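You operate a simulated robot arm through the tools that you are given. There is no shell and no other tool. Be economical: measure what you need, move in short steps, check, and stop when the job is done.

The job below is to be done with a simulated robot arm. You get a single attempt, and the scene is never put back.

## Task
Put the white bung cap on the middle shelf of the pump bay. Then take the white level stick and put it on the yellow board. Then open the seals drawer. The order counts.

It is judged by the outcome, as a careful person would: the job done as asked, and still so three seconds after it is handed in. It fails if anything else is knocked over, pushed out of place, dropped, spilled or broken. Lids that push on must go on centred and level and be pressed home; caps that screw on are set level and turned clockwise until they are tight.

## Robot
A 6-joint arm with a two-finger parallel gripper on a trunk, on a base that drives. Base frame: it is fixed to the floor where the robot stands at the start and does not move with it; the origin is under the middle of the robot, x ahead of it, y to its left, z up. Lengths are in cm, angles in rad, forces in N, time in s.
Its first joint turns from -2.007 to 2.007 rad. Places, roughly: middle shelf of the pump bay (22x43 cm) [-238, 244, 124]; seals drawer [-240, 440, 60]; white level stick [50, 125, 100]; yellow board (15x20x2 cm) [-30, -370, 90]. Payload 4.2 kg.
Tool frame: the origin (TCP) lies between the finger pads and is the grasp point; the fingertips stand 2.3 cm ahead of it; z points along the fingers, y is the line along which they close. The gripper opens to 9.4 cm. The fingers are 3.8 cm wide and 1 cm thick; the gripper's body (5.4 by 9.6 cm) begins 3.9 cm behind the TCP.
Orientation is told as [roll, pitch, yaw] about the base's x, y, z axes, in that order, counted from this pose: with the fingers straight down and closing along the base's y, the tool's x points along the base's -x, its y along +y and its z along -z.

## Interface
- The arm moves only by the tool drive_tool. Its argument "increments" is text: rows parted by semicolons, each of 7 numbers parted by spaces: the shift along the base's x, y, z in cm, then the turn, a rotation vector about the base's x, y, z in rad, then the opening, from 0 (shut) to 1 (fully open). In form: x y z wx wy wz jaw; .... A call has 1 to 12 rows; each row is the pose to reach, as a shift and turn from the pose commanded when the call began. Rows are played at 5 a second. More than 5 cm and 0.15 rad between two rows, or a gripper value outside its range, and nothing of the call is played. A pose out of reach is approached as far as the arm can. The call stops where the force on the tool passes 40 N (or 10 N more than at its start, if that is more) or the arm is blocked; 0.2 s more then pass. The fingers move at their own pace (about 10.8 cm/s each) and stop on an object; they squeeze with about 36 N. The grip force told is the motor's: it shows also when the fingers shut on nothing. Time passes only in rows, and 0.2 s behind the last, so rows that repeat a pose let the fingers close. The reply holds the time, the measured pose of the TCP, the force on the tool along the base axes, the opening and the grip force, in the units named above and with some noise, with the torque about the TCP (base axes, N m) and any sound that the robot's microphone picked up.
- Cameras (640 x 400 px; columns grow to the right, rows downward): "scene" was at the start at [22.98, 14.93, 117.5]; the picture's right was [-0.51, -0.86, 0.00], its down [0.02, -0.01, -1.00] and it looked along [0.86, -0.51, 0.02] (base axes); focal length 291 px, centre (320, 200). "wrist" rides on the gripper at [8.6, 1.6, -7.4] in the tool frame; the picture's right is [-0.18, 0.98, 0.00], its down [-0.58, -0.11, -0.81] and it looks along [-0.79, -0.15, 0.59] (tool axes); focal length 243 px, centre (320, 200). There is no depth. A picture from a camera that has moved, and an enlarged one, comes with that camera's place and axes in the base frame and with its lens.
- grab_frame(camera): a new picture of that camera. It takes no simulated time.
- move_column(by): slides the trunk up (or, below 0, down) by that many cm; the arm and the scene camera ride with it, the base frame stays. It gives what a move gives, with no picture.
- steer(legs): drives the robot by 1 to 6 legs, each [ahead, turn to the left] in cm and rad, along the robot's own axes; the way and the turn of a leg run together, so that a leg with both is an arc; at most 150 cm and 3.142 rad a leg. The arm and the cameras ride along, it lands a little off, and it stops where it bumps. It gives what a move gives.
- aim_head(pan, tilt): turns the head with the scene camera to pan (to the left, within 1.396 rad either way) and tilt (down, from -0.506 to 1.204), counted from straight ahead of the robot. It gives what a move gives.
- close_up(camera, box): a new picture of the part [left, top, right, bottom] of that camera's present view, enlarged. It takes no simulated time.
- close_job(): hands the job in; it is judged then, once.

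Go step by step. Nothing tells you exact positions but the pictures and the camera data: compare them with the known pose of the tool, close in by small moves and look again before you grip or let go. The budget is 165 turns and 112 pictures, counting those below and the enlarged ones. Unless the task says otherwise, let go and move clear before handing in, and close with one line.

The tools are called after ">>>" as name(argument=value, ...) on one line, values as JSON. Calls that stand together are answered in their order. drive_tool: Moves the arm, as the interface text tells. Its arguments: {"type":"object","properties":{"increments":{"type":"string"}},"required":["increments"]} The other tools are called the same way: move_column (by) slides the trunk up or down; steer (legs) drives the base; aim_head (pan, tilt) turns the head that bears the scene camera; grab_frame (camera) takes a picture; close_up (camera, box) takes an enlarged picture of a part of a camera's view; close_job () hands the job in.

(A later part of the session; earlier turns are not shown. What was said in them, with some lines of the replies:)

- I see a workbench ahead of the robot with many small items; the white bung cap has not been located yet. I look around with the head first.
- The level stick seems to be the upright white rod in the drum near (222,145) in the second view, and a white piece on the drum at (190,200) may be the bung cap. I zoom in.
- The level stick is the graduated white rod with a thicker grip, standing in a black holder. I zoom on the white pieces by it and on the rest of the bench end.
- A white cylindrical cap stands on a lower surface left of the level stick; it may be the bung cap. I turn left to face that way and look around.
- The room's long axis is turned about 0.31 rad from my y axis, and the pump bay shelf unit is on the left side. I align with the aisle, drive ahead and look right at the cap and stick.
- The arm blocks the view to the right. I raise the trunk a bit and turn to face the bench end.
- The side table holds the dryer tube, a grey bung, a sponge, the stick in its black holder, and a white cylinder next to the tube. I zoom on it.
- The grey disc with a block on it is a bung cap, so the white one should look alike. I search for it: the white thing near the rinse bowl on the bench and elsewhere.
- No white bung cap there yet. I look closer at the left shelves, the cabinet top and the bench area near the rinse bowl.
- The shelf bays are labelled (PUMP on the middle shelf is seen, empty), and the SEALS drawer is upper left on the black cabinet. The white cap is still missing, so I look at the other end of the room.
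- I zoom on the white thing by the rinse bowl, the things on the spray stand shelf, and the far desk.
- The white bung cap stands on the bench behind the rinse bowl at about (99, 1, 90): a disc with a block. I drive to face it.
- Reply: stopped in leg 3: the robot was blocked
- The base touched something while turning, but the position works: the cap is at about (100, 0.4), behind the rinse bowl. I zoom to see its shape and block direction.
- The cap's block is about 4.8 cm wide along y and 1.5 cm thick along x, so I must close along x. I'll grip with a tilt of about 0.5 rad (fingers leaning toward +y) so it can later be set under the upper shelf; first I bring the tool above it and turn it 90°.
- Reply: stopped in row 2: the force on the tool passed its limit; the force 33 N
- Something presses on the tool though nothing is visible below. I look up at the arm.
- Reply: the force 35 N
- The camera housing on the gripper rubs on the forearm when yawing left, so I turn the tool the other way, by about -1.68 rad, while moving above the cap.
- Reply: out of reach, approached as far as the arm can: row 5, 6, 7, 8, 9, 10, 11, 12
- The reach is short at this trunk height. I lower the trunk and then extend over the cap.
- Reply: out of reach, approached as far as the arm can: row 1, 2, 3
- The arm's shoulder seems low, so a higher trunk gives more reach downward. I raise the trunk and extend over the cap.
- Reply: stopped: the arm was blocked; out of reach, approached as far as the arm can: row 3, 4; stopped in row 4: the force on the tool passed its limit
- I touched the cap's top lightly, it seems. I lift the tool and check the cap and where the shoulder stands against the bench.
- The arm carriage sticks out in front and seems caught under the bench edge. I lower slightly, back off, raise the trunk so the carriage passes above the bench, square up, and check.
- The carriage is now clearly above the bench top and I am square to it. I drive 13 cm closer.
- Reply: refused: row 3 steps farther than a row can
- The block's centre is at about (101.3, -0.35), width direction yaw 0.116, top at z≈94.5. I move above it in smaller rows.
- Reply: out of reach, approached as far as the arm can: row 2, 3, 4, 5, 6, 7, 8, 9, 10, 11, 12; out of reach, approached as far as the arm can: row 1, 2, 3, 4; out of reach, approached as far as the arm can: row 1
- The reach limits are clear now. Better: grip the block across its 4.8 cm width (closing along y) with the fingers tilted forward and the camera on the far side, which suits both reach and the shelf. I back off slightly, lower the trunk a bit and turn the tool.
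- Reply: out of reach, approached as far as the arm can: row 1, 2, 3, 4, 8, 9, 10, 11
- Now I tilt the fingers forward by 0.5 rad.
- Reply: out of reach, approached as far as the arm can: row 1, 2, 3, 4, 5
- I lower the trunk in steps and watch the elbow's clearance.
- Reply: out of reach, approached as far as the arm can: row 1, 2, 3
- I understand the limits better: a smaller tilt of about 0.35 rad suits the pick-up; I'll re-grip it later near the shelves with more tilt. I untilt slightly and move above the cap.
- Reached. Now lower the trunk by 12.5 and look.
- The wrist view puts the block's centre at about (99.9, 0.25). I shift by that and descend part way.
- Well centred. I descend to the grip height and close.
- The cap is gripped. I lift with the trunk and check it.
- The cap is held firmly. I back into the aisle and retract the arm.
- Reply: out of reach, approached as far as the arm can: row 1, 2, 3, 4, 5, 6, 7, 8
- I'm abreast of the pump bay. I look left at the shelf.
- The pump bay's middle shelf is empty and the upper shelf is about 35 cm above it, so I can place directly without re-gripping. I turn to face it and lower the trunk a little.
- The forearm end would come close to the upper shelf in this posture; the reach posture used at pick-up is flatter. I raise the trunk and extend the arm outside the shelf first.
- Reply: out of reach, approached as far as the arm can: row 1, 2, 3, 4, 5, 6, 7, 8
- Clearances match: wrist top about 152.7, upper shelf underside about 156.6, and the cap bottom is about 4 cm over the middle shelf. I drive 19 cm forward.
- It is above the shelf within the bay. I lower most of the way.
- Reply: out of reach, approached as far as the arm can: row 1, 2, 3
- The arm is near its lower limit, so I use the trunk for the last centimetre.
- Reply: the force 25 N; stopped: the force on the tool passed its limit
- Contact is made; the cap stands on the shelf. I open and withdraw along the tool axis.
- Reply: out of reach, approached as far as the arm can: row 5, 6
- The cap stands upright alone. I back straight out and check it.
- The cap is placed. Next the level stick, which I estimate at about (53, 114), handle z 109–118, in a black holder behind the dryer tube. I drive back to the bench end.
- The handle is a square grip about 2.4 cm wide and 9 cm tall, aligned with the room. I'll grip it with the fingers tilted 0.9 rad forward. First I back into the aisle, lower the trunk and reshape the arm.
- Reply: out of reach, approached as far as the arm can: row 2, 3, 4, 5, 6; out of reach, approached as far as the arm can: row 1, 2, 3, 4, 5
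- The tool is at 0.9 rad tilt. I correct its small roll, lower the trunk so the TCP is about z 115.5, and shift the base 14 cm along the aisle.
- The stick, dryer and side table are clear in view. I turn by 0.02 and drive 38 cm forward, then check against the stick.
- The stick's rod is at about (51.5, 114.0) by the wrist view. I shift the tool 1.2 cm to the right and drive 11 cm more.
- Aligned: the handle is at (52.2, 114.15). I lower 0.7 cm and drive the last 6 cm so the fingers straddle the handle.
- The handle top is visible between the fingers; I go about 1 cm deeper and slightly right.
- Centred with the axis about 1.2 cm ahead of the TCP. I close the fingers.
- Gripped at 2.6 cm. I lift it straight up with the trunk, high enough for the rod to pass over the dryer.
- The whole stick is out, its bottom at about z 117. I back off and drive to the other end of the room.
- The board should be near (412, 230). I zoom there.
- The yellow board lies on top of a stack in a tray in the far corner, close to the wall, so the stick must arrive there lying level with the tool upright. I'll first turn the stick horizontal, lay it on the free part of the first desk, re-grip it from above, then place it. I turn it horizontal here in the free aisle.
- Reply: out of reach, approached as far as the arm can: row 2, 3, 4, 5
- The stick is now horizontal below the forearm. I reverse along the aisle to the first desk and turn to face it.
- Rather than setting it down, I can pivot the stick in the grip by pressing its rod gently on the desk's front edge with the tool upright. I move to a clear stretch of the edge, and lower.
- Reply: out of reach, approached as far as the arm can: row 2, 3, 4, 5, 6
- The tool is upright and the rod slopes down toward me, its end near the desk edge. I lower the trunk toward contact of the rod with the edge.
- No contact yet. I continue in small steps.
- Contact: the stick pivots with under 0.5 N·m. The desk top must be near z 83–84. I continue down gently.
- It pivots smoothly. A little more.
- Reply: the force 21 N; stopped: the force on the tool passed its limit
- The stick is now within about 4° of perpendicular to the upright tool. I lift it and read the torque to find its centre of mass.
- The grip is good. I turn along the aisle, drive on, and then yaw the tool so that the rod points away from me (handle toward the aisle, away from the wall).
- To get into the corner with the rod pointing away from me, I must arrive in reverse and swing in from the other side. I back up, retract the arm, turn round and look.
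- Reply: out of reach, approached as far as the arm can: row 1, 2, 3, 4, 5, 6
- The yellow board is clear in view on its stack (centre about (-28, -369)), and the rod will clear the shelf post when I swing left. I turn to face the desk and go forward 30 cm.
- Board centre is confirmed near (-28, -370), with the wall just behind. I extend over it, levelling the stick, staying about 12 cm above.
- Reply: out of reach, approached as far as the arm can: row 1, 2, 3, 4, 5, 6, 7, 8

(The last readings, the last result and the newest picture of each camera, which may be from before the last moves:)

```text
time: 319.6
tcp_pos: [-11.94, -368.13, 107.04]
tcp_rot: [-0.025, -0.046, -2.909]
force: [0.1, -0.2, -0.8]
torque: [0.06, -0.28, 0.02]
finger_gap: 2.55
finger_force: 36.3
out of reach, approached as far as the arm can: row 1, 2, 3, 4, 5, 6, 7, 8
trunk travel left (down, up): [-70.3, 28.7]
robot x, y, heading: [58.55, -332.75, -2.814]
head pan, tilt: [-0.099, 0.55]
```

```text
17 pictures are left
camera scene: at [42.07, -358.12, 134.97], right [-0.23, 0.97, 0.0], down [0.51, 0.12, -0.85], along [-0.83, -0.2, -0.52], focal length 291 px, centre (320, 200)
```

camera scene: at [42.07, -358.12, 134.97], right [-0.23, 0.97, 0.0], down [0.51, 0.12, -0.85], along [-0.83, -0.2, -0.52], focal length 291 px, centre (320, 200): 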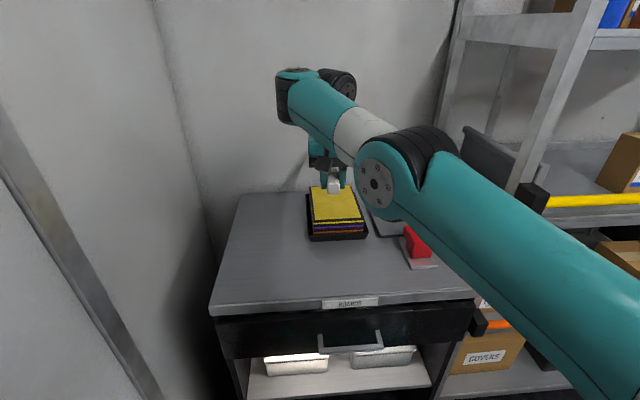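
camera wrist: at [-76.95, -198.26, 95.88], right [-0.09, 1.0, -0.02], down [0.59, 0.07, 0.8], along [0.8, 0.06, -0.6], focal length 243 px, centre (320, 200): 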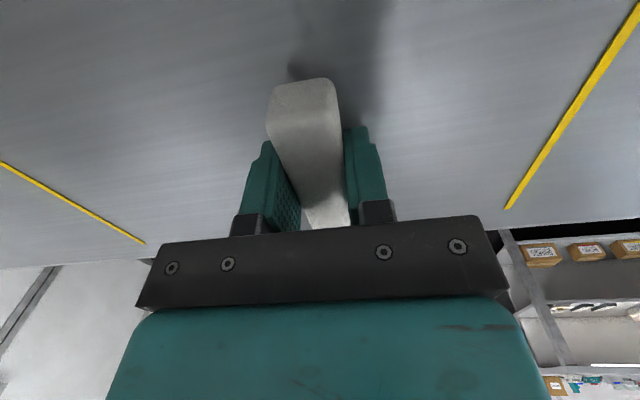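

I correct the drift and look with the wrist camera before lowering.

>>> move_column(by=-8)

>>> drive_tool(increments="1.4 1.3 0 0 0 0 0; 2.8 2.5 0 0 0 0 0; 2.8 2.5 0 0 0 0 0")

>>> grab_frame(camera="wrist")

>>> close_up(camera="scene", box=[260, 150, 420, 250])

```text
time: 320.8
tcp_pos: [-11.93, -368.15, 99.08]
tcp_rot: [-0.024, -0.046, -2.91]
force: [1.0, 0.0, -2.2]
torque: [0.08, -0.28, 0.03]
finger_gap: 2.57
finger_force: 36.1
trunk travel left (down, up): [-62.3, 36.7]
robot x, y, heading: [58.91, -332.96, -2.81]
head pan, tilt: [-0.099, 0.55]
```

```text
time: 321.6
tcp_pos: [-11.72, -367.87, 100.02]
tcp_rot: [-0.026, -0.045, -2.912]
force: [0.3, -0.7, -1.2]
torque: [0.08, -0.28, 0.03]
finger_gap: 2.58
finger_force: 36.1
out of reach, approached as far as the arm can: row 1, 2, 3
trunk travel left (down, up): [-62.3, 36.7]
robot x, y, heading: [58.21, -332.91, -2.812]
head pan, tilt: [-0.099, 0.55]
```

```text
16 pictures are left
camera wrist: at [-2.5, -367.59, 106.96], right [0.04, -1.0, -0.02], down [-0.55, -0.04, 0.83], along [-0.83, -0.03, -0.55], focal length 243 px, centre (320, 200)
```

wrist: 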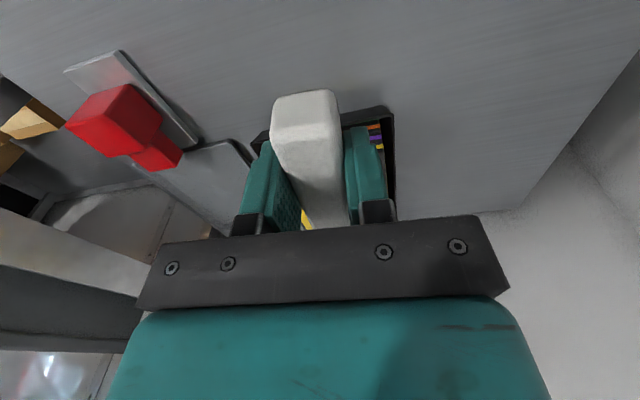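

```text
4.00 times, centred on (340, 200) of scene
camera zoom: at [42.06, -358.12, 126.97], right [-0.23, 0.97, 0.0], down [0.51, 0.12, -0.85], along [-0.83, -0.2, -0.52], focal length 1165 px, centre (240, 200)
```

zoom: 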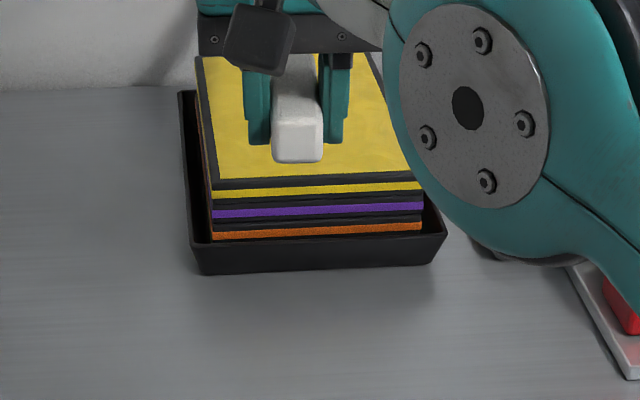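

Well centred sideways. I back up 4 cm (away from the wall) and lower close to the board.

>>> steer(legs=[[-4, 0]])

>>> move_column(by=-4.5)

>>> aim_head(pan=0.1, tilt=0.45)

>>> close_up(camera="scene", box=[280, 120, 440, 220])

```text
time: 322.5
tcp_pos: [-7.78, -366.65, 100.02]
tcp_rot: [-0.027, -0.046, -2.911]
force: [0.8, 1.0, -1.5]
torque: [0.04, -0.27, 0.0]
finger_gap: 2.53
finger_force: 36.1
trunk travel left (down, up): [-62.3, 36.7]
robot x, y, heading: [62.83, -331.18, -2.813]
head pan, tilt: [-0.099, 0.55]
```

```text
time: 323.4
tcp_pos: [-7.78, -366.55, 95.42]
tcp_rot: [-0.027, -0.045, -2.912]
force: [0.1, -0.9, -1.0]
torque: [0.07, -0.29, 0.03]
finger_gap: 2.56
finger_force: 36.0
trunk travel left (down, up): [-57.8, 41.2]
robot x, y, heading: [62.67, -331.13, -2.809]
head pan, tilt: [-0.099, 0.55]
```

```text
time: 324.1
tcp_pos: [-7.79, -366.62, 95.49]
tcp_rot: [-0.029, -0.045, -2.91]
force: [1.3, 0.0, -2.0]
torque: [0.04, -0.26, 0.0]
finger_gap: 2.58
finger_force: 36.3
trunk travel left (down, up): [-57.8, 41.2]
robot x, y, heading: [62.64, -331.3, -2.81]
head pan, tilt: [0.099, 0.45]
```

```text
4.00 times, centred on (360, 170) of scene
camera zoom: at [46.29, -358.57, 123.37], right [-0.42, 0.91, 0.0], down [0.4, 0.18, -0.9], along [-0.82, -0.38, -0.44], focal length 1165 px, centre (160, 320)
```

zoom: 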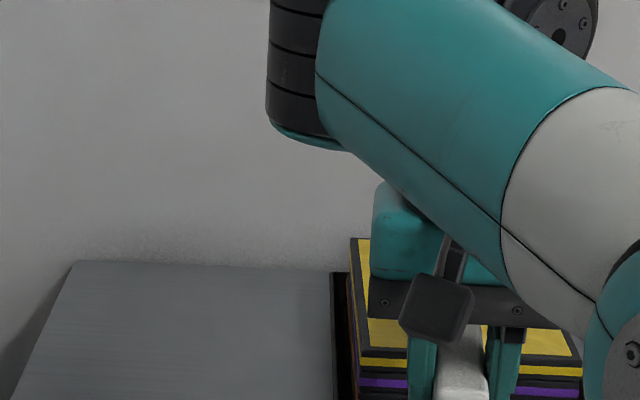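

I lower in small steps, watching the torque.

>>> move_column(by=-1)

>>> move_column(by=-0.6)

>>> move_column(by=-0.5)

```text
time: 324.7
tcp_pos: [-7.84, -366.6, 94.47]
tcp_rot: [-0.025, -0.045, -2.912]
force: [0.4, 0.5, -2.2]
torque: [0.07, -0.27, 0.02]
finger_gap: 2.54
finger_force: 35.5
trunk travel left (down, up): [-56.8, 42.2]
robot x, y, heading: [62.43, -331.21, -2.814]
head pan, tilt: [0.099, 0.45]
```

```text
time: 325.2
tcp_pos: [-7.64, -366.44, 93.83]
tcp_rot: [-0.026, -0.046, -2.912]
force: [-0.1, -0.1, -1.8]
torque: [0.08, -0.28, 0.0]
finger_gap: 2.58
finger_force: 35.9
trunk travel left (down, up): [-56.2, 42.8]
robot x, y, heading: [62.68, -331.11, -2.811]
head pan, tilt: [0.099, 0.45]
```

```text
time: 325.8
tcp_pos: [-7.86, -366.55, 93.38]
tcp_rot: [-0.027, -0.045, -2.91]
force: [0.4, 0.5, -1.6]
torque: [0.06, -0.26, -0.02]
finger_gap: 2.58
finger_force: 36.2
trunk travel left (down, up): [-55.7, 43.3]
robot x, y, heading: [62.51, -331.62, -2.808]
head pan, tilt: [0.099, 0.45]
```

>>> move_column(by=-0.6)

>>> move_column(by=-0.6)

>>> move_column(by=-0.5)

```text
time: 326.3
tcp_pos: [-7.8, -366.6, 92.69]
tcp_rot: [-0.026, -0.044, -2.913]
force: [-0.2, -0.7, -1.4]
torque: [0.06, -0.28, -0.02]
finger_gap: 2.56
finger_force: 35.6
trunk travel left (down, up): [-55.1, 43.9]
robot x, y, heading: [62.59, -331.37, -2.81]
head pan, tilt: [0.099, 0.45]
```

```text
time: 326.9
tcp_pos: [-7.81, -366.55, 92.07]
tcp_rot: [-0.025, -0.046, -2.911]
force: [0.2, -0.3, -1.7]
torque: [0.09, -0.29, 0.04]
finger_gap: 2.56
finger_force: 36.1
trunk travel left (down, up): [-54.5, 44.5]
robot x, y, heading: [62.64, -331.28, -2.808]
head pan, tilt: [0.099, 0.45]
```

```text
time: 327.4
tcp_pos: [-7.75, -366.66, 91.67]
tcp_rot: [-0.026, -0.046, -2.911]
force: [-0.8, 0.2, -1.8]
torque: [0.05, -0.28, -0.01]
finger_gap: 2.57
finger_force: 36.0
trunk travel left (down, up): [-54.0, 45.0]
robot x, y, heading: [62.61, -331.52, -2.808]
head pan, tilt: [0.099, 0.45]
```

No contact yet; I look again.

>>> grab_frame(camera="wrist")

>>> aim_head(pan=0.0, tilt=0.65)

>>> close_up(camera="scene", box=[260, 80, 420, 180])

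```text
13 pictures are left
camera wrist: at [1.35, -366.27, 98.67], right [0.04, -1.0, -0.02], down [-0.55, -0.04, 0.83], along [-0.83, -0.03, -0.55], focal length 243 px, centre (320, 200)
```

wrist: 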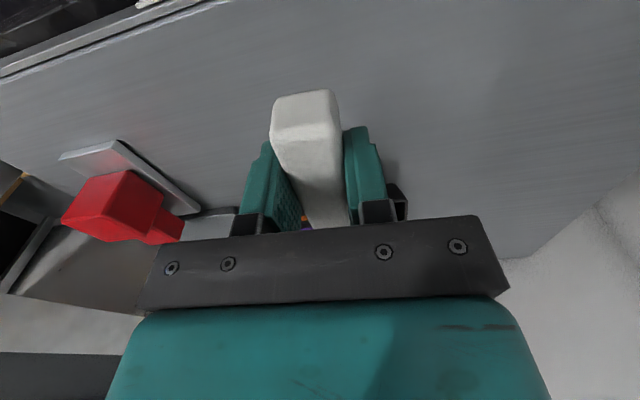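

```text
time: 328.1
tcp_pos: [-7.84, -366.58, 91.59]
tcp_rot: [-0.026, -0.046, -2.913]
force: [-0.2, -0.3, -2.0]
torque: [0.09, -0.3, 0.01]
finger_gap: 2.53
finger_force: 36.2
trunk travel left (down, up): [-54.0, 45.0]
robot x, y, heading: [63.18, -330.93, -2.808]
head pan, tilt: [0.0, 0.649]
```

```text
4.00 times, centred on (340, 130) of scene
camera zoom: at [46.44, -357.56, 117.8], right [-0.33, 0.95, 0.0], down [0.57, 0.2, -0.8], along [-0.75, -0.26, -0.6], focal length 1165 px, centre (240, 480)
```

zoom: 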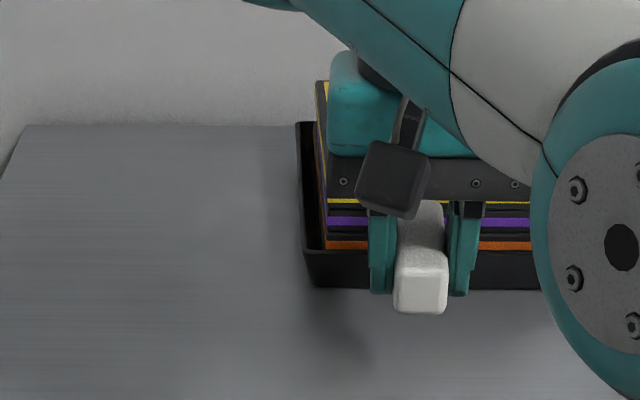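

The board's top is near z 90.5, so contact should be close. I continue in small steps.

>>> move_column(by=-0.5)

>>> move_column(by=-0.5)

>>> move_column(by=-0.5)

```text
time: 328.7
tcp_pos: [-7.87, -366.46, 91.24]
tcp_rot: [-0.024, -0.047, -2.911]
force: [-0.7, -0.5, 3.7]
torque: [-0.37, 1.26, 0.02]
finger_gap: 2.6
finger_force: 35.5
trunk travel left (down, up): [-53.5, 45.5]
robot x, y, heading: [62.67, -331.25, -2.804]
head pan, tilt: [0.0, 0.649]
```

```text
time: 329.2
tcp_pos: [-7.82, -366.63, 90.73]
tcp_rot: [-0.026, -0.047, -2.913]
force: [-0.2, 0.3, 2.4]
torque: [-0.23, 0.9, -0.05]
finger_gap: 2.58
finger_force: 35.9
trunk travel left (down, up): [-53.0, 46.0]
robot x, y, heading: [62.73, -331.46, -2.81]
head pan, tilt: [0.0, 0.649]
```

```text
time: 329.8
tcp_pos: [-7.81, -366.59, 90.13]
tcp_rot: [-0.023, -0.048, -2.91]
force: [-1.0, 0.3, 8.8]
torque: [-0.39, 1.2, -0.06]
finger_gap: 2.58
finger_force: 36.6
trunk travel left (down, up): [-52.5, 46.5]
robot x, y, heading: [62.75, -331.31, -2.812]
head pan, tilt: [0.0, 0.649]
```

The rod has seated on the board along its length. I open the fingers slowly.

>>> drive_tool(increments="0 0 0 0 0 0 0.32; 0 0 0 0 0 0 0.36; 0 0 0 0 0 0 0.45; 0 0 0 0 0 0 0.5; 0 0 0 0 0 0 0.5")

>>> close_up(camera="scene", box=[260, 80, 420, 180])

```text
time: 331.0
tcp_pos: [-7.81, -366.59, 90.18]
tcp_rot: [-0.027, -0.045, -2.912]
force: [0.7, -0.1, 1.4]
torque: [-0.01, 0.0, 0.04]
finger_gap: 4.69
finger_force: 0.0
trunk travel left (down, up): [-52.5, 46.5]
robot x, y, heading: [62.42, -331.56, -2.811]
head pan, tilt: [0.0, 0.649]
```

```text
4.00 times, centred on (340, 130) of scene
camera zoom: at [46.45, -357.55, 116.29], right [-0.33, 0.95, 0.0], down [0.57, 0.2, -0.8], along [-0.75, -0.26, -0.6], focal length 1165 px, centre (240, 480)
```

zoom: 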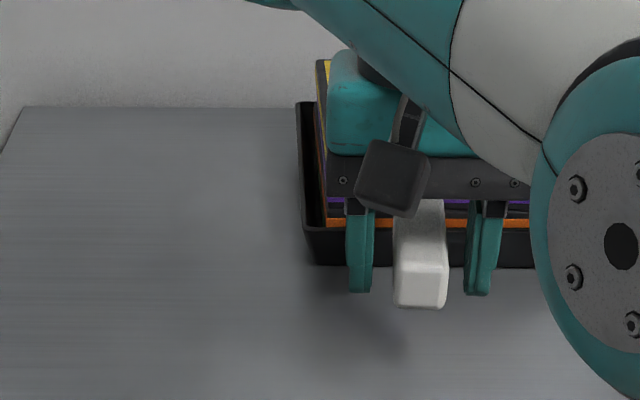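

It stays put. I raise clear and check.

>>> move_column(by=20)

>>> steer(legs=[[-25, 0]])

>>> aim_head(pan=0.15, tilt=0.5)

>>> grab_frame(camera="scene")

```text
time: 333.1
tcp_pos: [-7.86, -366.46, 110.17]
tcp_rot: [-0.025, -0.044, -2.912]
force: [-0.3, 0.0, -0.9]
torque: [-0.02, 0.01, 0.0]
finger_gap: 4.69
finger_force: 0.1
trunk travel left (down, up): [-72.5, 26.5]
robot x, y, heading: [62.5, -331.43, -2.813]
head pan, tilt: [0.0, 0.649]
```

```text
time: 334.9
tcp_pos: [15.89, -358.58, 110.03]
tcp_rot: [-0.026, -0.047, -2.909]
force: [0.7, 0.3, -1.3]
torque: [-0.01, -0.01, 0.02]
finger_gap: 4.7
finger_force: 0.0
trunk travel left (down, up): [-72.5, 26.5]
robot x, y, heading: [85.98, -323.1, -2.813]
head pan, tilt: [0.0, 0.649]
```

```text
time: 335.6
tcp_pos: [15.86, -358.54, 110.14]
tcp_rot: [-0.026, -0.046, -2.909]
force: [0.6, 0.3, -0.4]
torque: [-0.01, 0.0, 0.0]
finger_gap: 4.7
finger_force: 0.0
trunk travel left (down, up): [-72.5, 26.5]
robot x, y, heading: [86.24, -323.11, -2.811]
head pan, tilt: [0.15, 0.499]
```

```text
10 pictures are left
camera scene: at [70.25, -350.82, 137.62], right [-0.46, 0.89, 0.0], down [0.42, 0.22, -0.88], along [-0.78, -0.41, -0.48], focal length 291 px, centre (320, 200)
```

scene: 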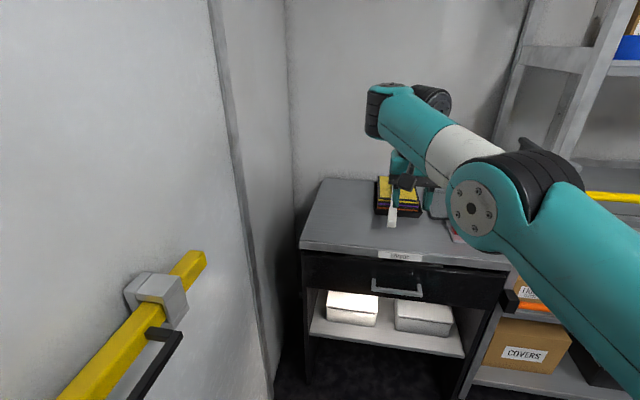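

The stick lies on the yellow board. Now the seals drawer: I drive the length of the room toward the black cabinet.

>>> steer(legs=[[0, -1.516], [150, 0], [150, 0], [150, 0], [150, 0], [90, 0]])

>>> aim_head(pan=0.15, tilt=0.5)

>>> grab_frame(camera="scene")

```text
time: 372.2
tcp_pos: [-218.42, 381.15, 110.16]
tcp_rot: [-0.027, -0.045, 1.888]
force: [-0.6, -0.5, 0.4]
torque: [-0.02, 0.01, 0.0]
finger_gap: 4.7
finger_force: 0.1
trunk travel left (down, up): [-72.5, 26.5]
robot x, y, heading: [-177.31, 314.16, 1.985]
head pan, tilt: [0.15, 0.499]
```

```text
time: 372.8
tcp_pos: [-218.44, 381.1, 110.15]
tcp_rot: [-0.026, -0.045, 1.886]
force: [-0.1, -0.3, -1.0]
torque: [0.04, -0.01, 0.0]
finger_gap: 4.69
finger_force: 0.1
trunk travel left (down, up): [-72.5, 26.5]
robot x, y, heading: [-177.23, 313.6, 1.989]
head pan, tilt: [0.15, 0.499]
```

```text
9 pictures are left
camera scene: at [-206.11, 327.63, 137.63], right [0.84, 0.54, 0.0], down [0.26, -0.4, -0.88], along [-0.47, 0.74, -0.48], focal length 291 px, centre (320, 200)
```

scene: 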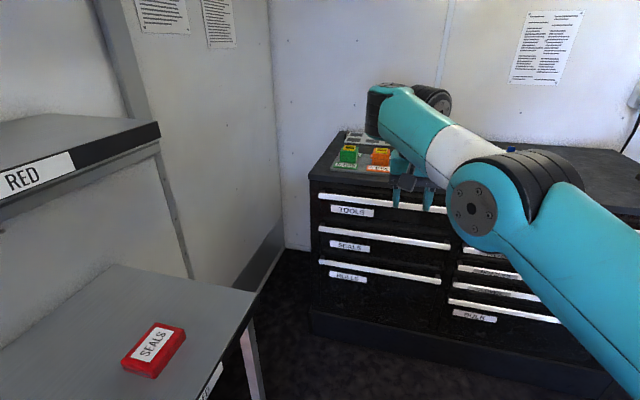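

>>> close_up(camera="scene", box=[305, 180, 465, 290])

```text
3.64 times, centred on (385, 235) of scene
camera zoom: at [-206.11, 327.63, 137.63], right [0.84, 0.54, 0.0], down [0.26, -0.4, -0.88], along [-0.47, 0.74, -0.48], focal length 1059 px, centre (84, 73)
```

zoom: 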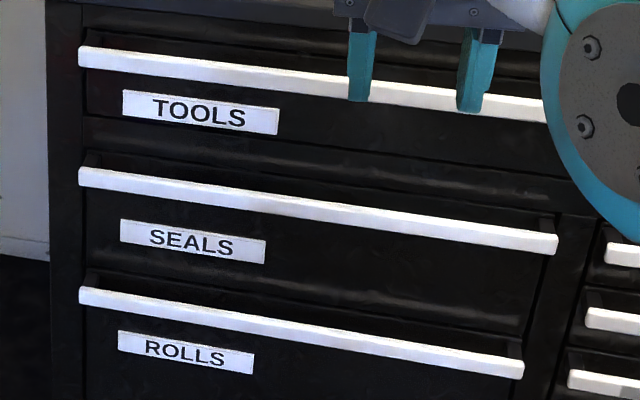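

The SEALS drawer has a bar handle standing off the front, at about z 65. I'll hook it with one finger behind and one in front, tool tilted forward, closing in the vertical plane. I straighten up, and reshape the tool here first.

>>> steer(legs=[[0, -0.108]])

>>> drive_tool(increments="0 0 1 0 0 -0.14 0.5; 0 0 2 0 0 -0.28 0.5; 0 0 3 0 0 -0.42 0.5; 0 0 4 0 0 -0.56 0.5; 0 0 5 0 0 -0.7 0.5; 0 0 6 0 0 -0.84 0.5; 0 0 7 0 0 -0.98 0.5; 0 0 8 0 0 -1.12 0.5; 0 0 9 0 0 -1.26 0.5; 0 0 10 0 0 -1.4 0.5; 0 0 10 0 0 -1.47 0.5")

>>> drive_tool(increments="0 0 3 0.124 0.039 0 0.5; 0 0 6 0.248 0.079 0 0.5; 0 0 9 0.372 0.118 0 0.5; 0 0 12 0.496 0.157 0 0.5; 0 0 15 0.62 0.197 0 0.5; 0 0 15 0.62 0.197 0 0.5")

```text
time: 373.7
tcp_pos: [-210.9, 385.18, 110.08]
tcp_rot: [-0.027, -0.045, 1.78]
force: [-0.6, 0.2, 0.4]
torque: [-0.04, -0.04, -0.03]
finger_gap: 4.7
finger_force: 0.1
trunk travel left (down, up): [-72.5, 26.5]
robot x, y, heading: [-177.38, 313.64, 1.876]
head pan, tilt: [0.15, 0.499]
```

```text
time: 376.1
tcp_pos: [-210.82, 385.05, 120.19]
tcp_rot: [-0.027, -0.045, 0.307]
force: [0.0, -0.2, 0.3]
torque: [0.0, 0.03, -0.04]
finger_gap: 4.71
finger_force: 0.1
out of reach, approached as far as the arm can: row 7, 8, 9, 10
trunk travel left (down, up): [-72.5, 26.5]
robot x, y, heading: [-177.81, 314.04, 1.879]
head pan, tilt: [0.15, 0.499]
```

```text
time: 377.5
tcp_pos: [-209.58, 384.44, 136.59]
tcp_rot: [0.605, -0.036, 0.289]
force: [0.3, 0.2, 0.5]
torque: [0.03, 0.0, 0.01]
finger_gap: 4.68
finger_force: 0.1
out of reach, approached as far as the arm can: row 5, 6
trunk travel left (down, up): [-72.5, 26.5]
robot x, y, heading: [-177.5, 313.78, 1.882]
head pan, tilt: [0.15, 0.499]
```

The tilt is set to 0.6 rad. I lower the trunk and drive nearer the drawer.

>>> move_column(by=-60)

>>> steer(legs=[[34, 0]])

>>> aim_head(pan=-0.1, tilt=0.25)

>>> grab_frame(camera="scene")

```text
refused: -60 is not a number from -40 to 40
```

```text
time: 379.8
tcp_pos: [-219.94, 417.0, 136.53]
tcp_rot: [0.607, -0.036, 0.289]
force: [0.5, -1.0, 0.7]
torque: [-0.01, 0.01, 0.0]
finger_gap: 4.73
finger_force: 0.0
trunk travel left (down, up): [-72.5, 26.5]
robot x, y, heading: [-187.49, 346.52, 1.877]
head pan, tilt: [0.15, 0.499]
```

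```text
time: 380.5
tcp_pos: [-219.98, 417.01, 136.55]
tcp_rot: [0.606, -0.035, 0.289]
force: [0.0, -0.2, -0.1]
torque: [-0.02, 0.01, -0.04]
finger_gap: 4.72
finger_force: 0.0
trunk travel left (down, up): [-72.5, 26.5]
robot x, y, heading: [-187.76, 346.35, 1.88]
head pan, tilt: [-0.099, 0.25]
```

```text
7 pictures are left
camera scene: at [-212.7, 364.16, 139.94], right [0.98, 0.21, 0.0], down [0.05, -0.24, -0.97], along [-0.2, 0.95, -0.25], focal length 291 px, centre (320, 200)
```

scene: 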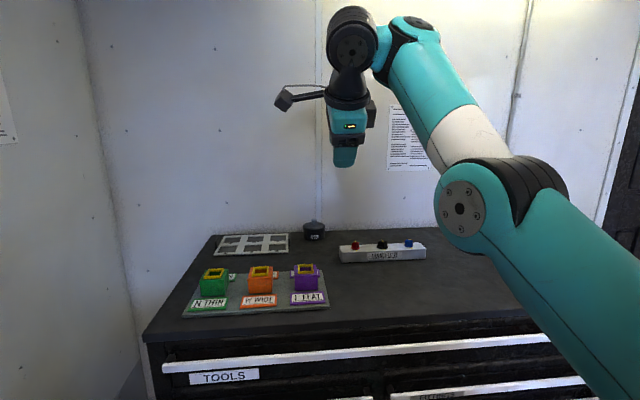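

>>> move_column(by=-40)

>>> move_column(by=-20)

>>> aim_head(pan=0.1, tilt=0.2)

>>> grab_frame(camera="scene")

```text
time: 384.4
tcp_pos: [-219.96, 416.92, 96.58]
tcp_rot: [0.604, -0.035, 0.289]
force: [0.5, 0.3, -0.2]
torque: [0.02, -0.02, 0.0]
finger_gap: 4.69
finger_force: 0.1
trunk travel left (down, up): [-32.5, 66.5]
robot x, y, heading: [-187.76, 346.21, 1.88]
head pan, tilt: [-0.099, 0.25]
```

```text
time: 386.5
tcp_pos: [-219.92, 417.07, 76.6]
tcp_rot: [0.606, -0.034, 0.287]
force: [-0.1, -0.2, -0.1]
torque: [0.0, -0.01, -0.02]
finger_gap: 4.69
finger_force: 0.2
trunk travel left (down, up): [-12.5, 86.5]
robot x, y, heading: [-187.62, 346.46, 1.878]
head pan, tilt: [-0.099, 0.25]
```

```text
time: 387.3
tcp_pos: [-219.93, 417.09, 76.69]
tcp_rot: [0.606, -0.035, 0.287]
force: [1.5, 0.5, -0.6]
torque: [0.0, -0.03, -0.02]
finger_gap: 4.7
finger_force: 0.1
trunk travel left (down, up): [-12.5, 86.5]
robot x, y, heading: [-188.0, 346.45, 1.879]
head pan, tilt: [0.099, 0.201]
```

```text
6 pictures are left
camera scene: at [-214.45, 363.58, 80.4], right [0.92, 0.4, 0.0], down [0.08, -0.18, -0.98], along [-0.39, 0.9, -0.2], focal length 291 px, centre (320, 200)
```

scene: 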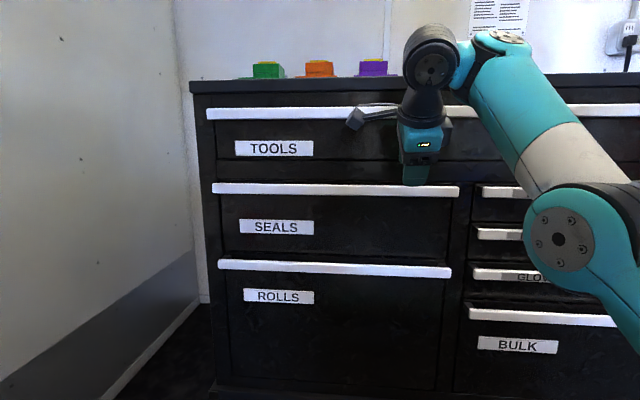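

The bar of the SEALS drawer comes out at about u-distance 6.5 cm ahead and z≈70.4. I narrow the fingers and go to a pre-hook pose, then look with the wrist camera.

>>> drive_tool(increments="-0.5 1.8 -1 0 0 0 0.37; -1.1 3.5 -2.3 0 0 0 0.37; -1.1 3.5 -2.3 0 0 0 0.37")

>>> grab_frame(camera="wrist")

```text
time: 388.1
tcp_pos: [-218.91, 418.55, 75.26]
tcp_rot: [0.591, -0.034, 0.29]
force: [-0.3, -0.1, -0.8]
torque: [-0.04, -0.01, 0.01]
finger_gap: 3.5
finger_force: 0.1
out of reach, approached as far as the arm can: row 1, 2, 3
trunk travel left (down, up): [-12.5, 86.5]
robot x, y, heading: [-187.55, 346.25, 1.877]
head pan, tilt: [0.099, 0.201]
```

```text
5 pictures are left
camera wrist: at [-226.59, 413.32, 82.04], right [-0.08, 0.83, 0.55], down [0.69, -0.36, 0.63], along [0.72, 0.43, -0.55], focal length 243 px, centre (320, 200)
```

wrist: 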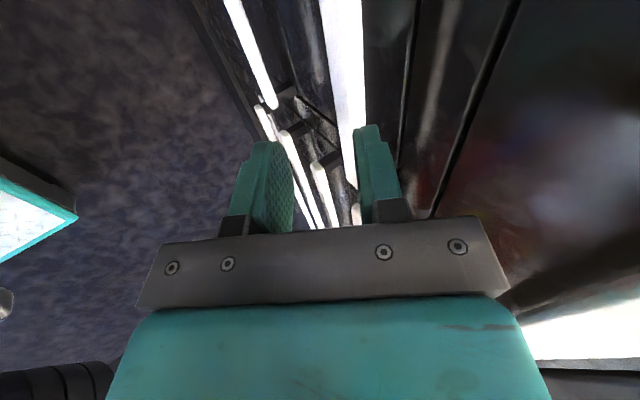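

The bar is seen between the fingers, consistent with (u 470.4, z 70.4). To gain freedom I raise the arm 8 cm and lower the trunk 8 cm, then line up with the hook path.

>>> drive_tool(increments="0.6 -1.9 4 0 0 0 0.37; 0.6 -1.9 8 0 0 0 0.37")

>>> move_column(by=-8)

>>> drive_tool(increments="-0.5 1.6 0.5 0 0 0 0.37; -1 3.2 0.9 0 0 0 0.37; -1 3.2 0.9 0 0 0 0.37")

```text
time: 388.7
tcp_pos: [-217.39, 415.94, 82.66]
tcp_rot: [0.605, -0.036, 0.288]
force: [-0.3, -0.4, 0.0]
torque: [-0.04, 0.0, 0.02]
finger_gap: 3.48
finger_force: 0.1
out of reach, approached as far as the arm can: row 2
trunk travel left (down, up): [-12.5, 86.5]
robot x, y, heading: [-188.1, 346.34, 1.88]
head pan, tilt: [0.099, 0.201]
```

```text
time: 389.8
tcp_pos: [-217.54, 415.9, 74.64]
tcp_rot: [0.605, -0.033, 0.287]
force: [-0.3, 0.9, -0.7]
torque: [0.01, -0.01, -0.04]
finger_gap: 3.49
finger_force: 0.1
trunk travel left (down, up): [-4.5, 94.5]
robot x, y, heading: [-187.9, 346.2, 1.878]
head pan, tilt: [0.099, 0.201]
```

```text
time: 390.6
tcp_pos: [-216.93, 416.92, 74.32]
tcp_rot: [0.606, -0.033, 0.288]
force: [0.3, -0.1, -0.2]
torque: [0.01, 0.03, -0.02]
finger_gap: 3.49
finger_force: 0.0
out of reach, approached as far as the arm can: row 1, 2, 3
trunk travel left (down, up): [-4.5, 94.5]
robot x, y, heading: [-187.91, 346.41, 1.88]
head pan, tilt: [0.099, 0.201]
```

The arm is at its reach limit, so I use the base and trunk to get to the start of the hook path.

>>> move_column(by=1.8)

>>> steer(legs=[[4.2, 0]])

>>> drive_tool(increments="0.2 -0.7 0 0 0 0 0.37")

>>> grab_frame(camera="wrist")

```text
time: 391.3
tcp_pos: [-216.99, 416.9, 76.13]
tcp_rot: [0.606, -0.034, 0.289]
force: [0.3, -0.1, 0.4]
torque: [-0.02, 0.0, -0.01]
finger_gap: 3.46
finger_force: 0.0
trunk travel left (down, up): [-6.3, 92.7]
robot x, y, heading: [-187.32, 346.7, 1.878]
head pan, tilt: [0.099, 0.201]
```

```text
time: 392.2
tcp_pos: [-218.15, 420.87, 76.11]
tcp_rot: [0.606, -0.034, 0.289]
force: [-0.5, 0.1, 0.3]
torque: [-0.01, -0.02, 0.01]
finger_gap: 3.47
finger_force: 0.0
trunk travel left (down, up): [-6.3, 92.7]
robot x, y, heading: [-188.89, 350.54, 1.88]
head pan, tilt: [0.099, 0.201]
```

```text
time: 392.6
tcp_pos: [-218.01, 420.09, 76.02]
tcp_rot: [0.604, -0.034, 0.287]
force: [-0.1, -0.1, -1.1]
torque: [0.0, 0.04, 0.0]
finger_gap: 3.46
finger_force: 0.0
trunk travel left (down, up): [-6.3, 92.7]
robot x, y, heading: [-188.59, 350.05, 1.88]
head pan, tilt: [0.099, 0.201]
```

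```text
4 pictures are left
camera wrist: at [-225.67, 414.91, 82.83], right [-0.07, 0.82, 0.56], down [0.69, -0.37, 0.62], along [0.72, 0.44, -0.54], focal length 243 px, centre (320, 200)
```

wrist: 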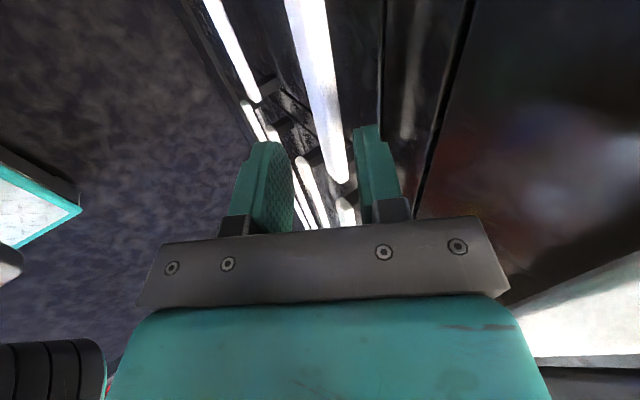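

The bar lies between the fingers on the path. I advance along the tool axis to hook it, with a force check.

>>> drive_tool(increments="-0.08 0.24 0.17 0 0 0 0.37; -0.51 1.59 -1.89 0 0 0 0.37; -0.94 2.94 -3.95 0 0 0 0.37; -1.14 3.59 -4.93 0 0 0 0.37")

>>> grab_frame(camera="wrist")

```text
time: 393.6
tcp_pos: [-218.61, 423.24, 70.89]
tcp_rot: [0.604, -0.032, 0.288]
force: [-0.1, -0.5, -0.5]
torque: [0.02, 0.0, -0.03]
finger_gap: 3.45
finger_force: 0.0
out of reach, approached as far as the arm can: row 3, 4
trunk travel left (down, up): [-6.3, 92.7]
robot x, y, heading: [-188.87, 350.4, 1.881]
head pan, tilt: [0.099, 0.201]
```

```text
3 pictures are left
camera wrist: at [-226.33, 417.98, 77.74], right [-0.07, 0.82, 0.56], down [0.69, -0.36, 0.62], along [0.72, 0.44, -0.55], focal length 243 px, centre (320, 200)
```

wrist: 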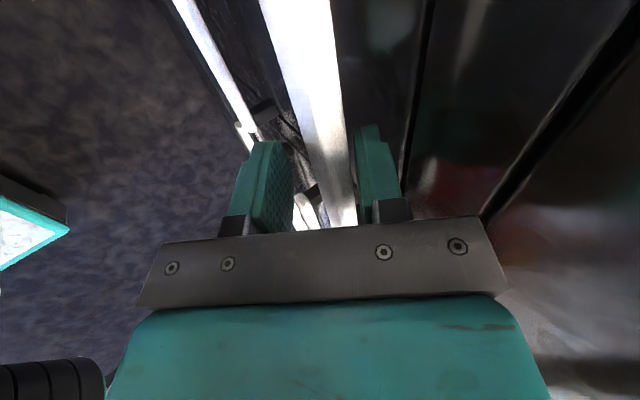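

The bar sits between the fingers with no contact force. I close on it.

>>> drive_tool(increments="0 0 0 0 0 0 0.25; 0 0 0 0 0 0 0.15; 0 0 0 0 0 0 0; 0 0 0 0 0 0 0")

```text
time: 394.6
tcp_pos: [-218.76, 423.28, 71.22]
tcp_rot: [0.608, -0.033, 0.29]
force: [-0.7, 7.0, 27.6]
torque: [0.09, -1.4, 1.27]
finger_gap: 2.17
finger_force: 44.5
trunk travel left (down, up): [-6.3, 92.7]
robot x, y, heading: [-189.28, 350.3, 1.872]
head pan, tilt: [0.099, 0.201]
```

The bar is gripped. I pull by reversing the base a little.

>>> steer(legs=[[-6, 0]])

```text
time: 395.6
tcp_pos: [-216.67, 417.4, 71.28]
tcp_rot: [0.608, -0.031, 0.288]
force: [3.9, 3.1, 32.7]
torque: [0.04, -1.11, 1.33]
finger_gap: 2.2
finger_force: 45.5
trunk travel left (down, up): [-6.3, 92.7]
robot x, y, heading: [-187.27, 344.68, 1.877]
head pan, tilt: [0.099, 0.201]
```

Still gripped and moving freely. I pull further.

>>> steer(legs=[[-12, 0]])

>>> steer(legs=[[-10, 0]])

>>> aim_head(pan=0.2, tilt=0.25)

>>> grab_frame(camera="scene")

```text
time: 396.8
tcp_pos: [-212.93, 405.91, 71.27]
tcp_rot: [0.608, -0.031, 0.288]
force: [2.2, 2.1, 16.7]
torque: [-0.11, -1.07, 1.46]
finger_gap: 2.19
finger_force: 44.9
trunk travel left (down, up): [-6.3, 92.7]
robot x, y, heading: [-183.88, 333.12, 1.874]
head pan, tilt: [0.099, 0.201]
```

```text
time: 397.9
tcp_pos: [-209.82, 396.35, 71.19]
tcp_rot: [0.606, -0.033, 0.288]
force: [10.1, 3.9, 8.4]
torque: [-0.03, -1.35, 1.3]
finger_gap: 2.19
finger_force: 44.9
trunk travel left (down, up): [-6.3, 92.7]
robot x, y, heading: [-180.25, 323.21, 1.877]
head pan, tilt: [0.099, 0.201]
```

```text
time: 398.6
tcp_pos: [-209.87, 396.38, 71.18]
tcp_rot: [0.607, -0.035, 0.288]
force: [2.3, 1.5, 4.3]
torque: [-0.18, -1.1, 1.69]
finger_gap: 2.18
finger_force: 44.8
trunk travel left (down, up): [-6.3, 92.7]
robot x, y, heading: [-180.54, 323.34, 1.876]
head pan, tilt: [0.201, 0.25]
```

```text
2 pictures are left
camera scene: at [-208.01, 340.26, 73.75], right [0.87, 0.49, 0.0], down [0.12, -0.22, -0.97], along [-0.47, 0.85, -0.25], focal length 291 px, centre (320, 200)
```

scene: 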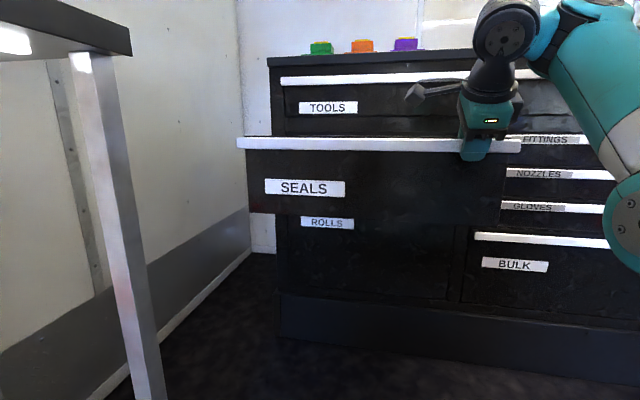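

The SEALS drawer is open by about 28 cm. I pull a bit more to see whether it goes further.

>>> steer(legs=[[-5, 0]])

```text
time: 399.5
tcp_pos: [-208.38, 391.46, 71.25]
tcp_rot: [0.607, -0.034, 0.286]
force: [6.2, 3.5, 5.8]
torque: [-0.14, -1.09, 1.36]
finger_gap: 2.21
finger_force: 45.1
trunk travel left (down, up): [-6.3, 92.7]
robot x, y, heading: [-179.1, 318.95, 1.877]
head pan, tilt: [0.201, 0.25]
```

>>> steer(legs=[[-4, 0]])

```text
time: 400.4
tcp_pos: [-207.1, 387.65, 71.23]
tcp_rot: [0.608, -0.035, 0.287]
force: [5.8, 3.6, 4.7]
torque: [-0.12, -1.21, 1.53]
finger_gap: 2.18
finger_force: 44.9
trunk travel left (down, up): [-6.3, 92.7]
robot x, y, heading: [-177.59, 314.84, 1.879]
head pan, tilt: [0.201, 0.25]
```

It is now about 37 cm out. I open the fingers and withdraw along the tool axis.

>>> drive_tool(increments="0 0 0 0 0 0 0.3; 0 0 0 0 0 0 0.37; 0 0 0 0 0 0 0.37")

>>> drive_tool(increments="0.35 -1.08 1.65 0 0 0 0.37; 0.7 -2.17 3.3 0 0 0 0.37; 1.07 -3.35 5 0 0 0 0.37; 1.4 -4.3 6.6 0 0 0 0.37")

```text
time: 401.2
tcp_pos: [-207.17, 387.58, 71.15]
tcp_rot: [0.609, -0.035, 0.285]
force: [0.0, 0.4, 0.2]
torque: [0.03, 0.0, 0.0]
finger_gap: 3.48
finger_force: 0.1
trunk travel left (down, up): [-6.3, 92.7]
robot x, y, heading: [-177.26, 315.13, 1.875]
head pan, tilt: [0.201, 0.25]
```

```text
time: 402.2
tcp_pos: [-205.67, 383.39, 77.82]
tcp_rot: [0.606, -0.034, 0.287]
force: [-0.7, -0.2, 1.0]
torque: [-0.02, -0.03, 0.05]
finger_gap: 3.48
finger_force: 0.1
trunk travel left (down, up): [-6.3, 92.7]
robot x, y, heading: [-177.68, 314.99, 1.88]
head pan, tilt: [0.201, 0.25]
```

The fingers are clear of the bar. I raise the trunk, back off, and take a last look at the drawer and the cap on its shelf.

>>> move_column(by=30)

>>> steer(legs=[[-45, 0]])

>>> move_column(by=40)

>>> aim_head(pan=0.75, tilt=0.25)

>>> grab_frame(camera="scene")

```text
time: 405.2
tcp_pos: [-205.64, 383.33, 107.8]
tcp_rot: [0.608, -0.036, 0.286]
force: [0.3, 0.2, -0.2]
torque: [0.04, -0.04, -0.01]
finger_gap: 3.47
finger_force: 0.1
trunk travel left (down, up): [-36.3, 62.7]
robot x, y, heading: [-177.84, 314.95, 1.874]
head pan, tilt: [0.201, 0.25]
```

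```text
time: 407.9
tcp_pos: [-191.96, 340.32, 107.75]
tcp_rot: [0.609, -0.036, 0.284]
force: [-0.1, 0.1, 0.5]
torque: [-0.03, -0.01, -0.04]
finger_gap: 3.48
finger_force: 0.0
trunk travel left (down, up): [-36.3, 62.7]
robot x, y, heading: [-163.94, 271.65, 1.877]
head pan, tilt: [0.201, 0.25]
```

```text
time: 411.8
tcp_pos: [-192.0, 340.4, 147.77]
tcp_rot: [0.608, -0.036, 0.284]
force: [-0.7, 0.2, -0.9]
torque: [0.0, -0.03, -0.03]
finger_gap: 3.48
finger_force: 0.0
trunk travel left (down, up): [-76.3, 22.7]
robot x, y, heading: [-163.82, 271.44, 1.875]
head pan, tilt: [0.201, 0.25]
```

```text
time: 412.8
tcp_pos: [-191.84, 340.24, 147.78]
tcp_rot: [0.607, -0.036, 0.286]
force: [0.6, 0.0, -0.2]
torque: [0.0, -0.01, -0.03]
finger_gap: 3.48
finger_force: 0.1
trunk travel left (down, up): [-76.3, 22.7]
robot x, y, heading: [-163.88, 271.95, 1.872]
head pan, tilt: [0.75, 0.25]
```

```text
1 pictures are left
camera scene: at [-195.21, 284.95, 143.74], right [0.49, 0.87, 0.0], down [0.21, -0.12, -0.97], along [-0.84, 0.48, -0.25], focal length 291 px, centre (320, 200)
```

scene: 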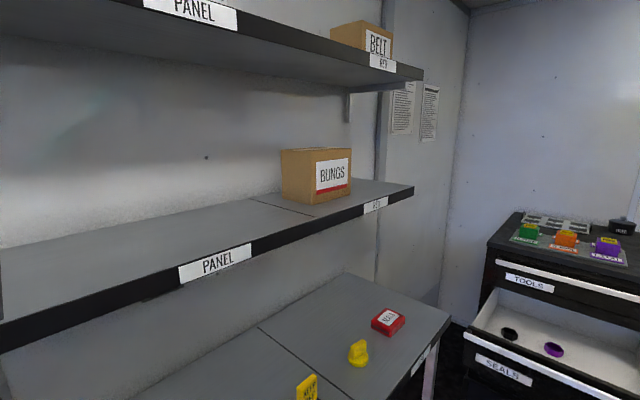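

The drawer is open with seals visible inside. One last look at the cap on the shelf.

>>> aim_head(pan=1.396, tilt=0.3)

>>> grab_frame(camera="scene")

```text
time: 413.8
tcp_pos: [-192.07, 340.33, 147.9]
tcp_rot: [0.607, -0.037, 0.284]
force: [1.1, -1.0, -0.2]
torque: [-0.01, 0.03, 0.0]
finger_gap: 3.48
finger_force: 0.1
trunk travel left (down, up): [-76.3, 22.7]
robot x, y, heading: [-164.05, 271.4, 1.876]
head pan, tilt: [1.396, 0.3]
```

```text
0 pictures are left
camera scene: at [-196.34, 279.13, 143.27], right [-0.13, 0.99, 0.0], down [0.29, 0.04, -0.96], along [-0.95, -0.12, -0.3], focal length 291 px, centre (320, 200)
```

scene: 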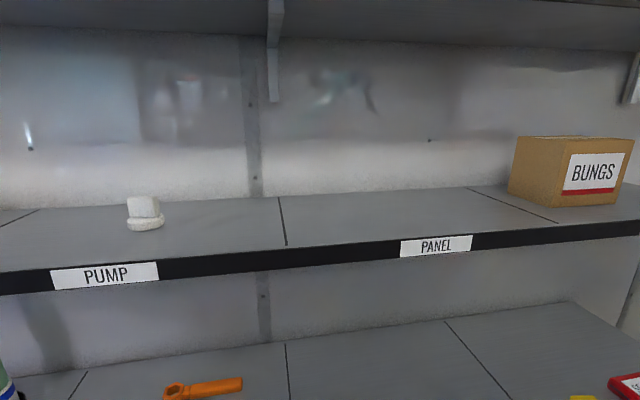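

The white bung cap stands upright on the pump bay's middle shelf, the stick lies on the yellow board, and the seals drawer is open; I hand the job in.

>>> close_job()

```text
The job is handed in.
```

I did all three parts in the order asked. The white bung cap stands on the middle shelf of the pump bay, the white level stick lies on the yellow board with its handle over the front edge, and the seals drawer is open about 37 cm.
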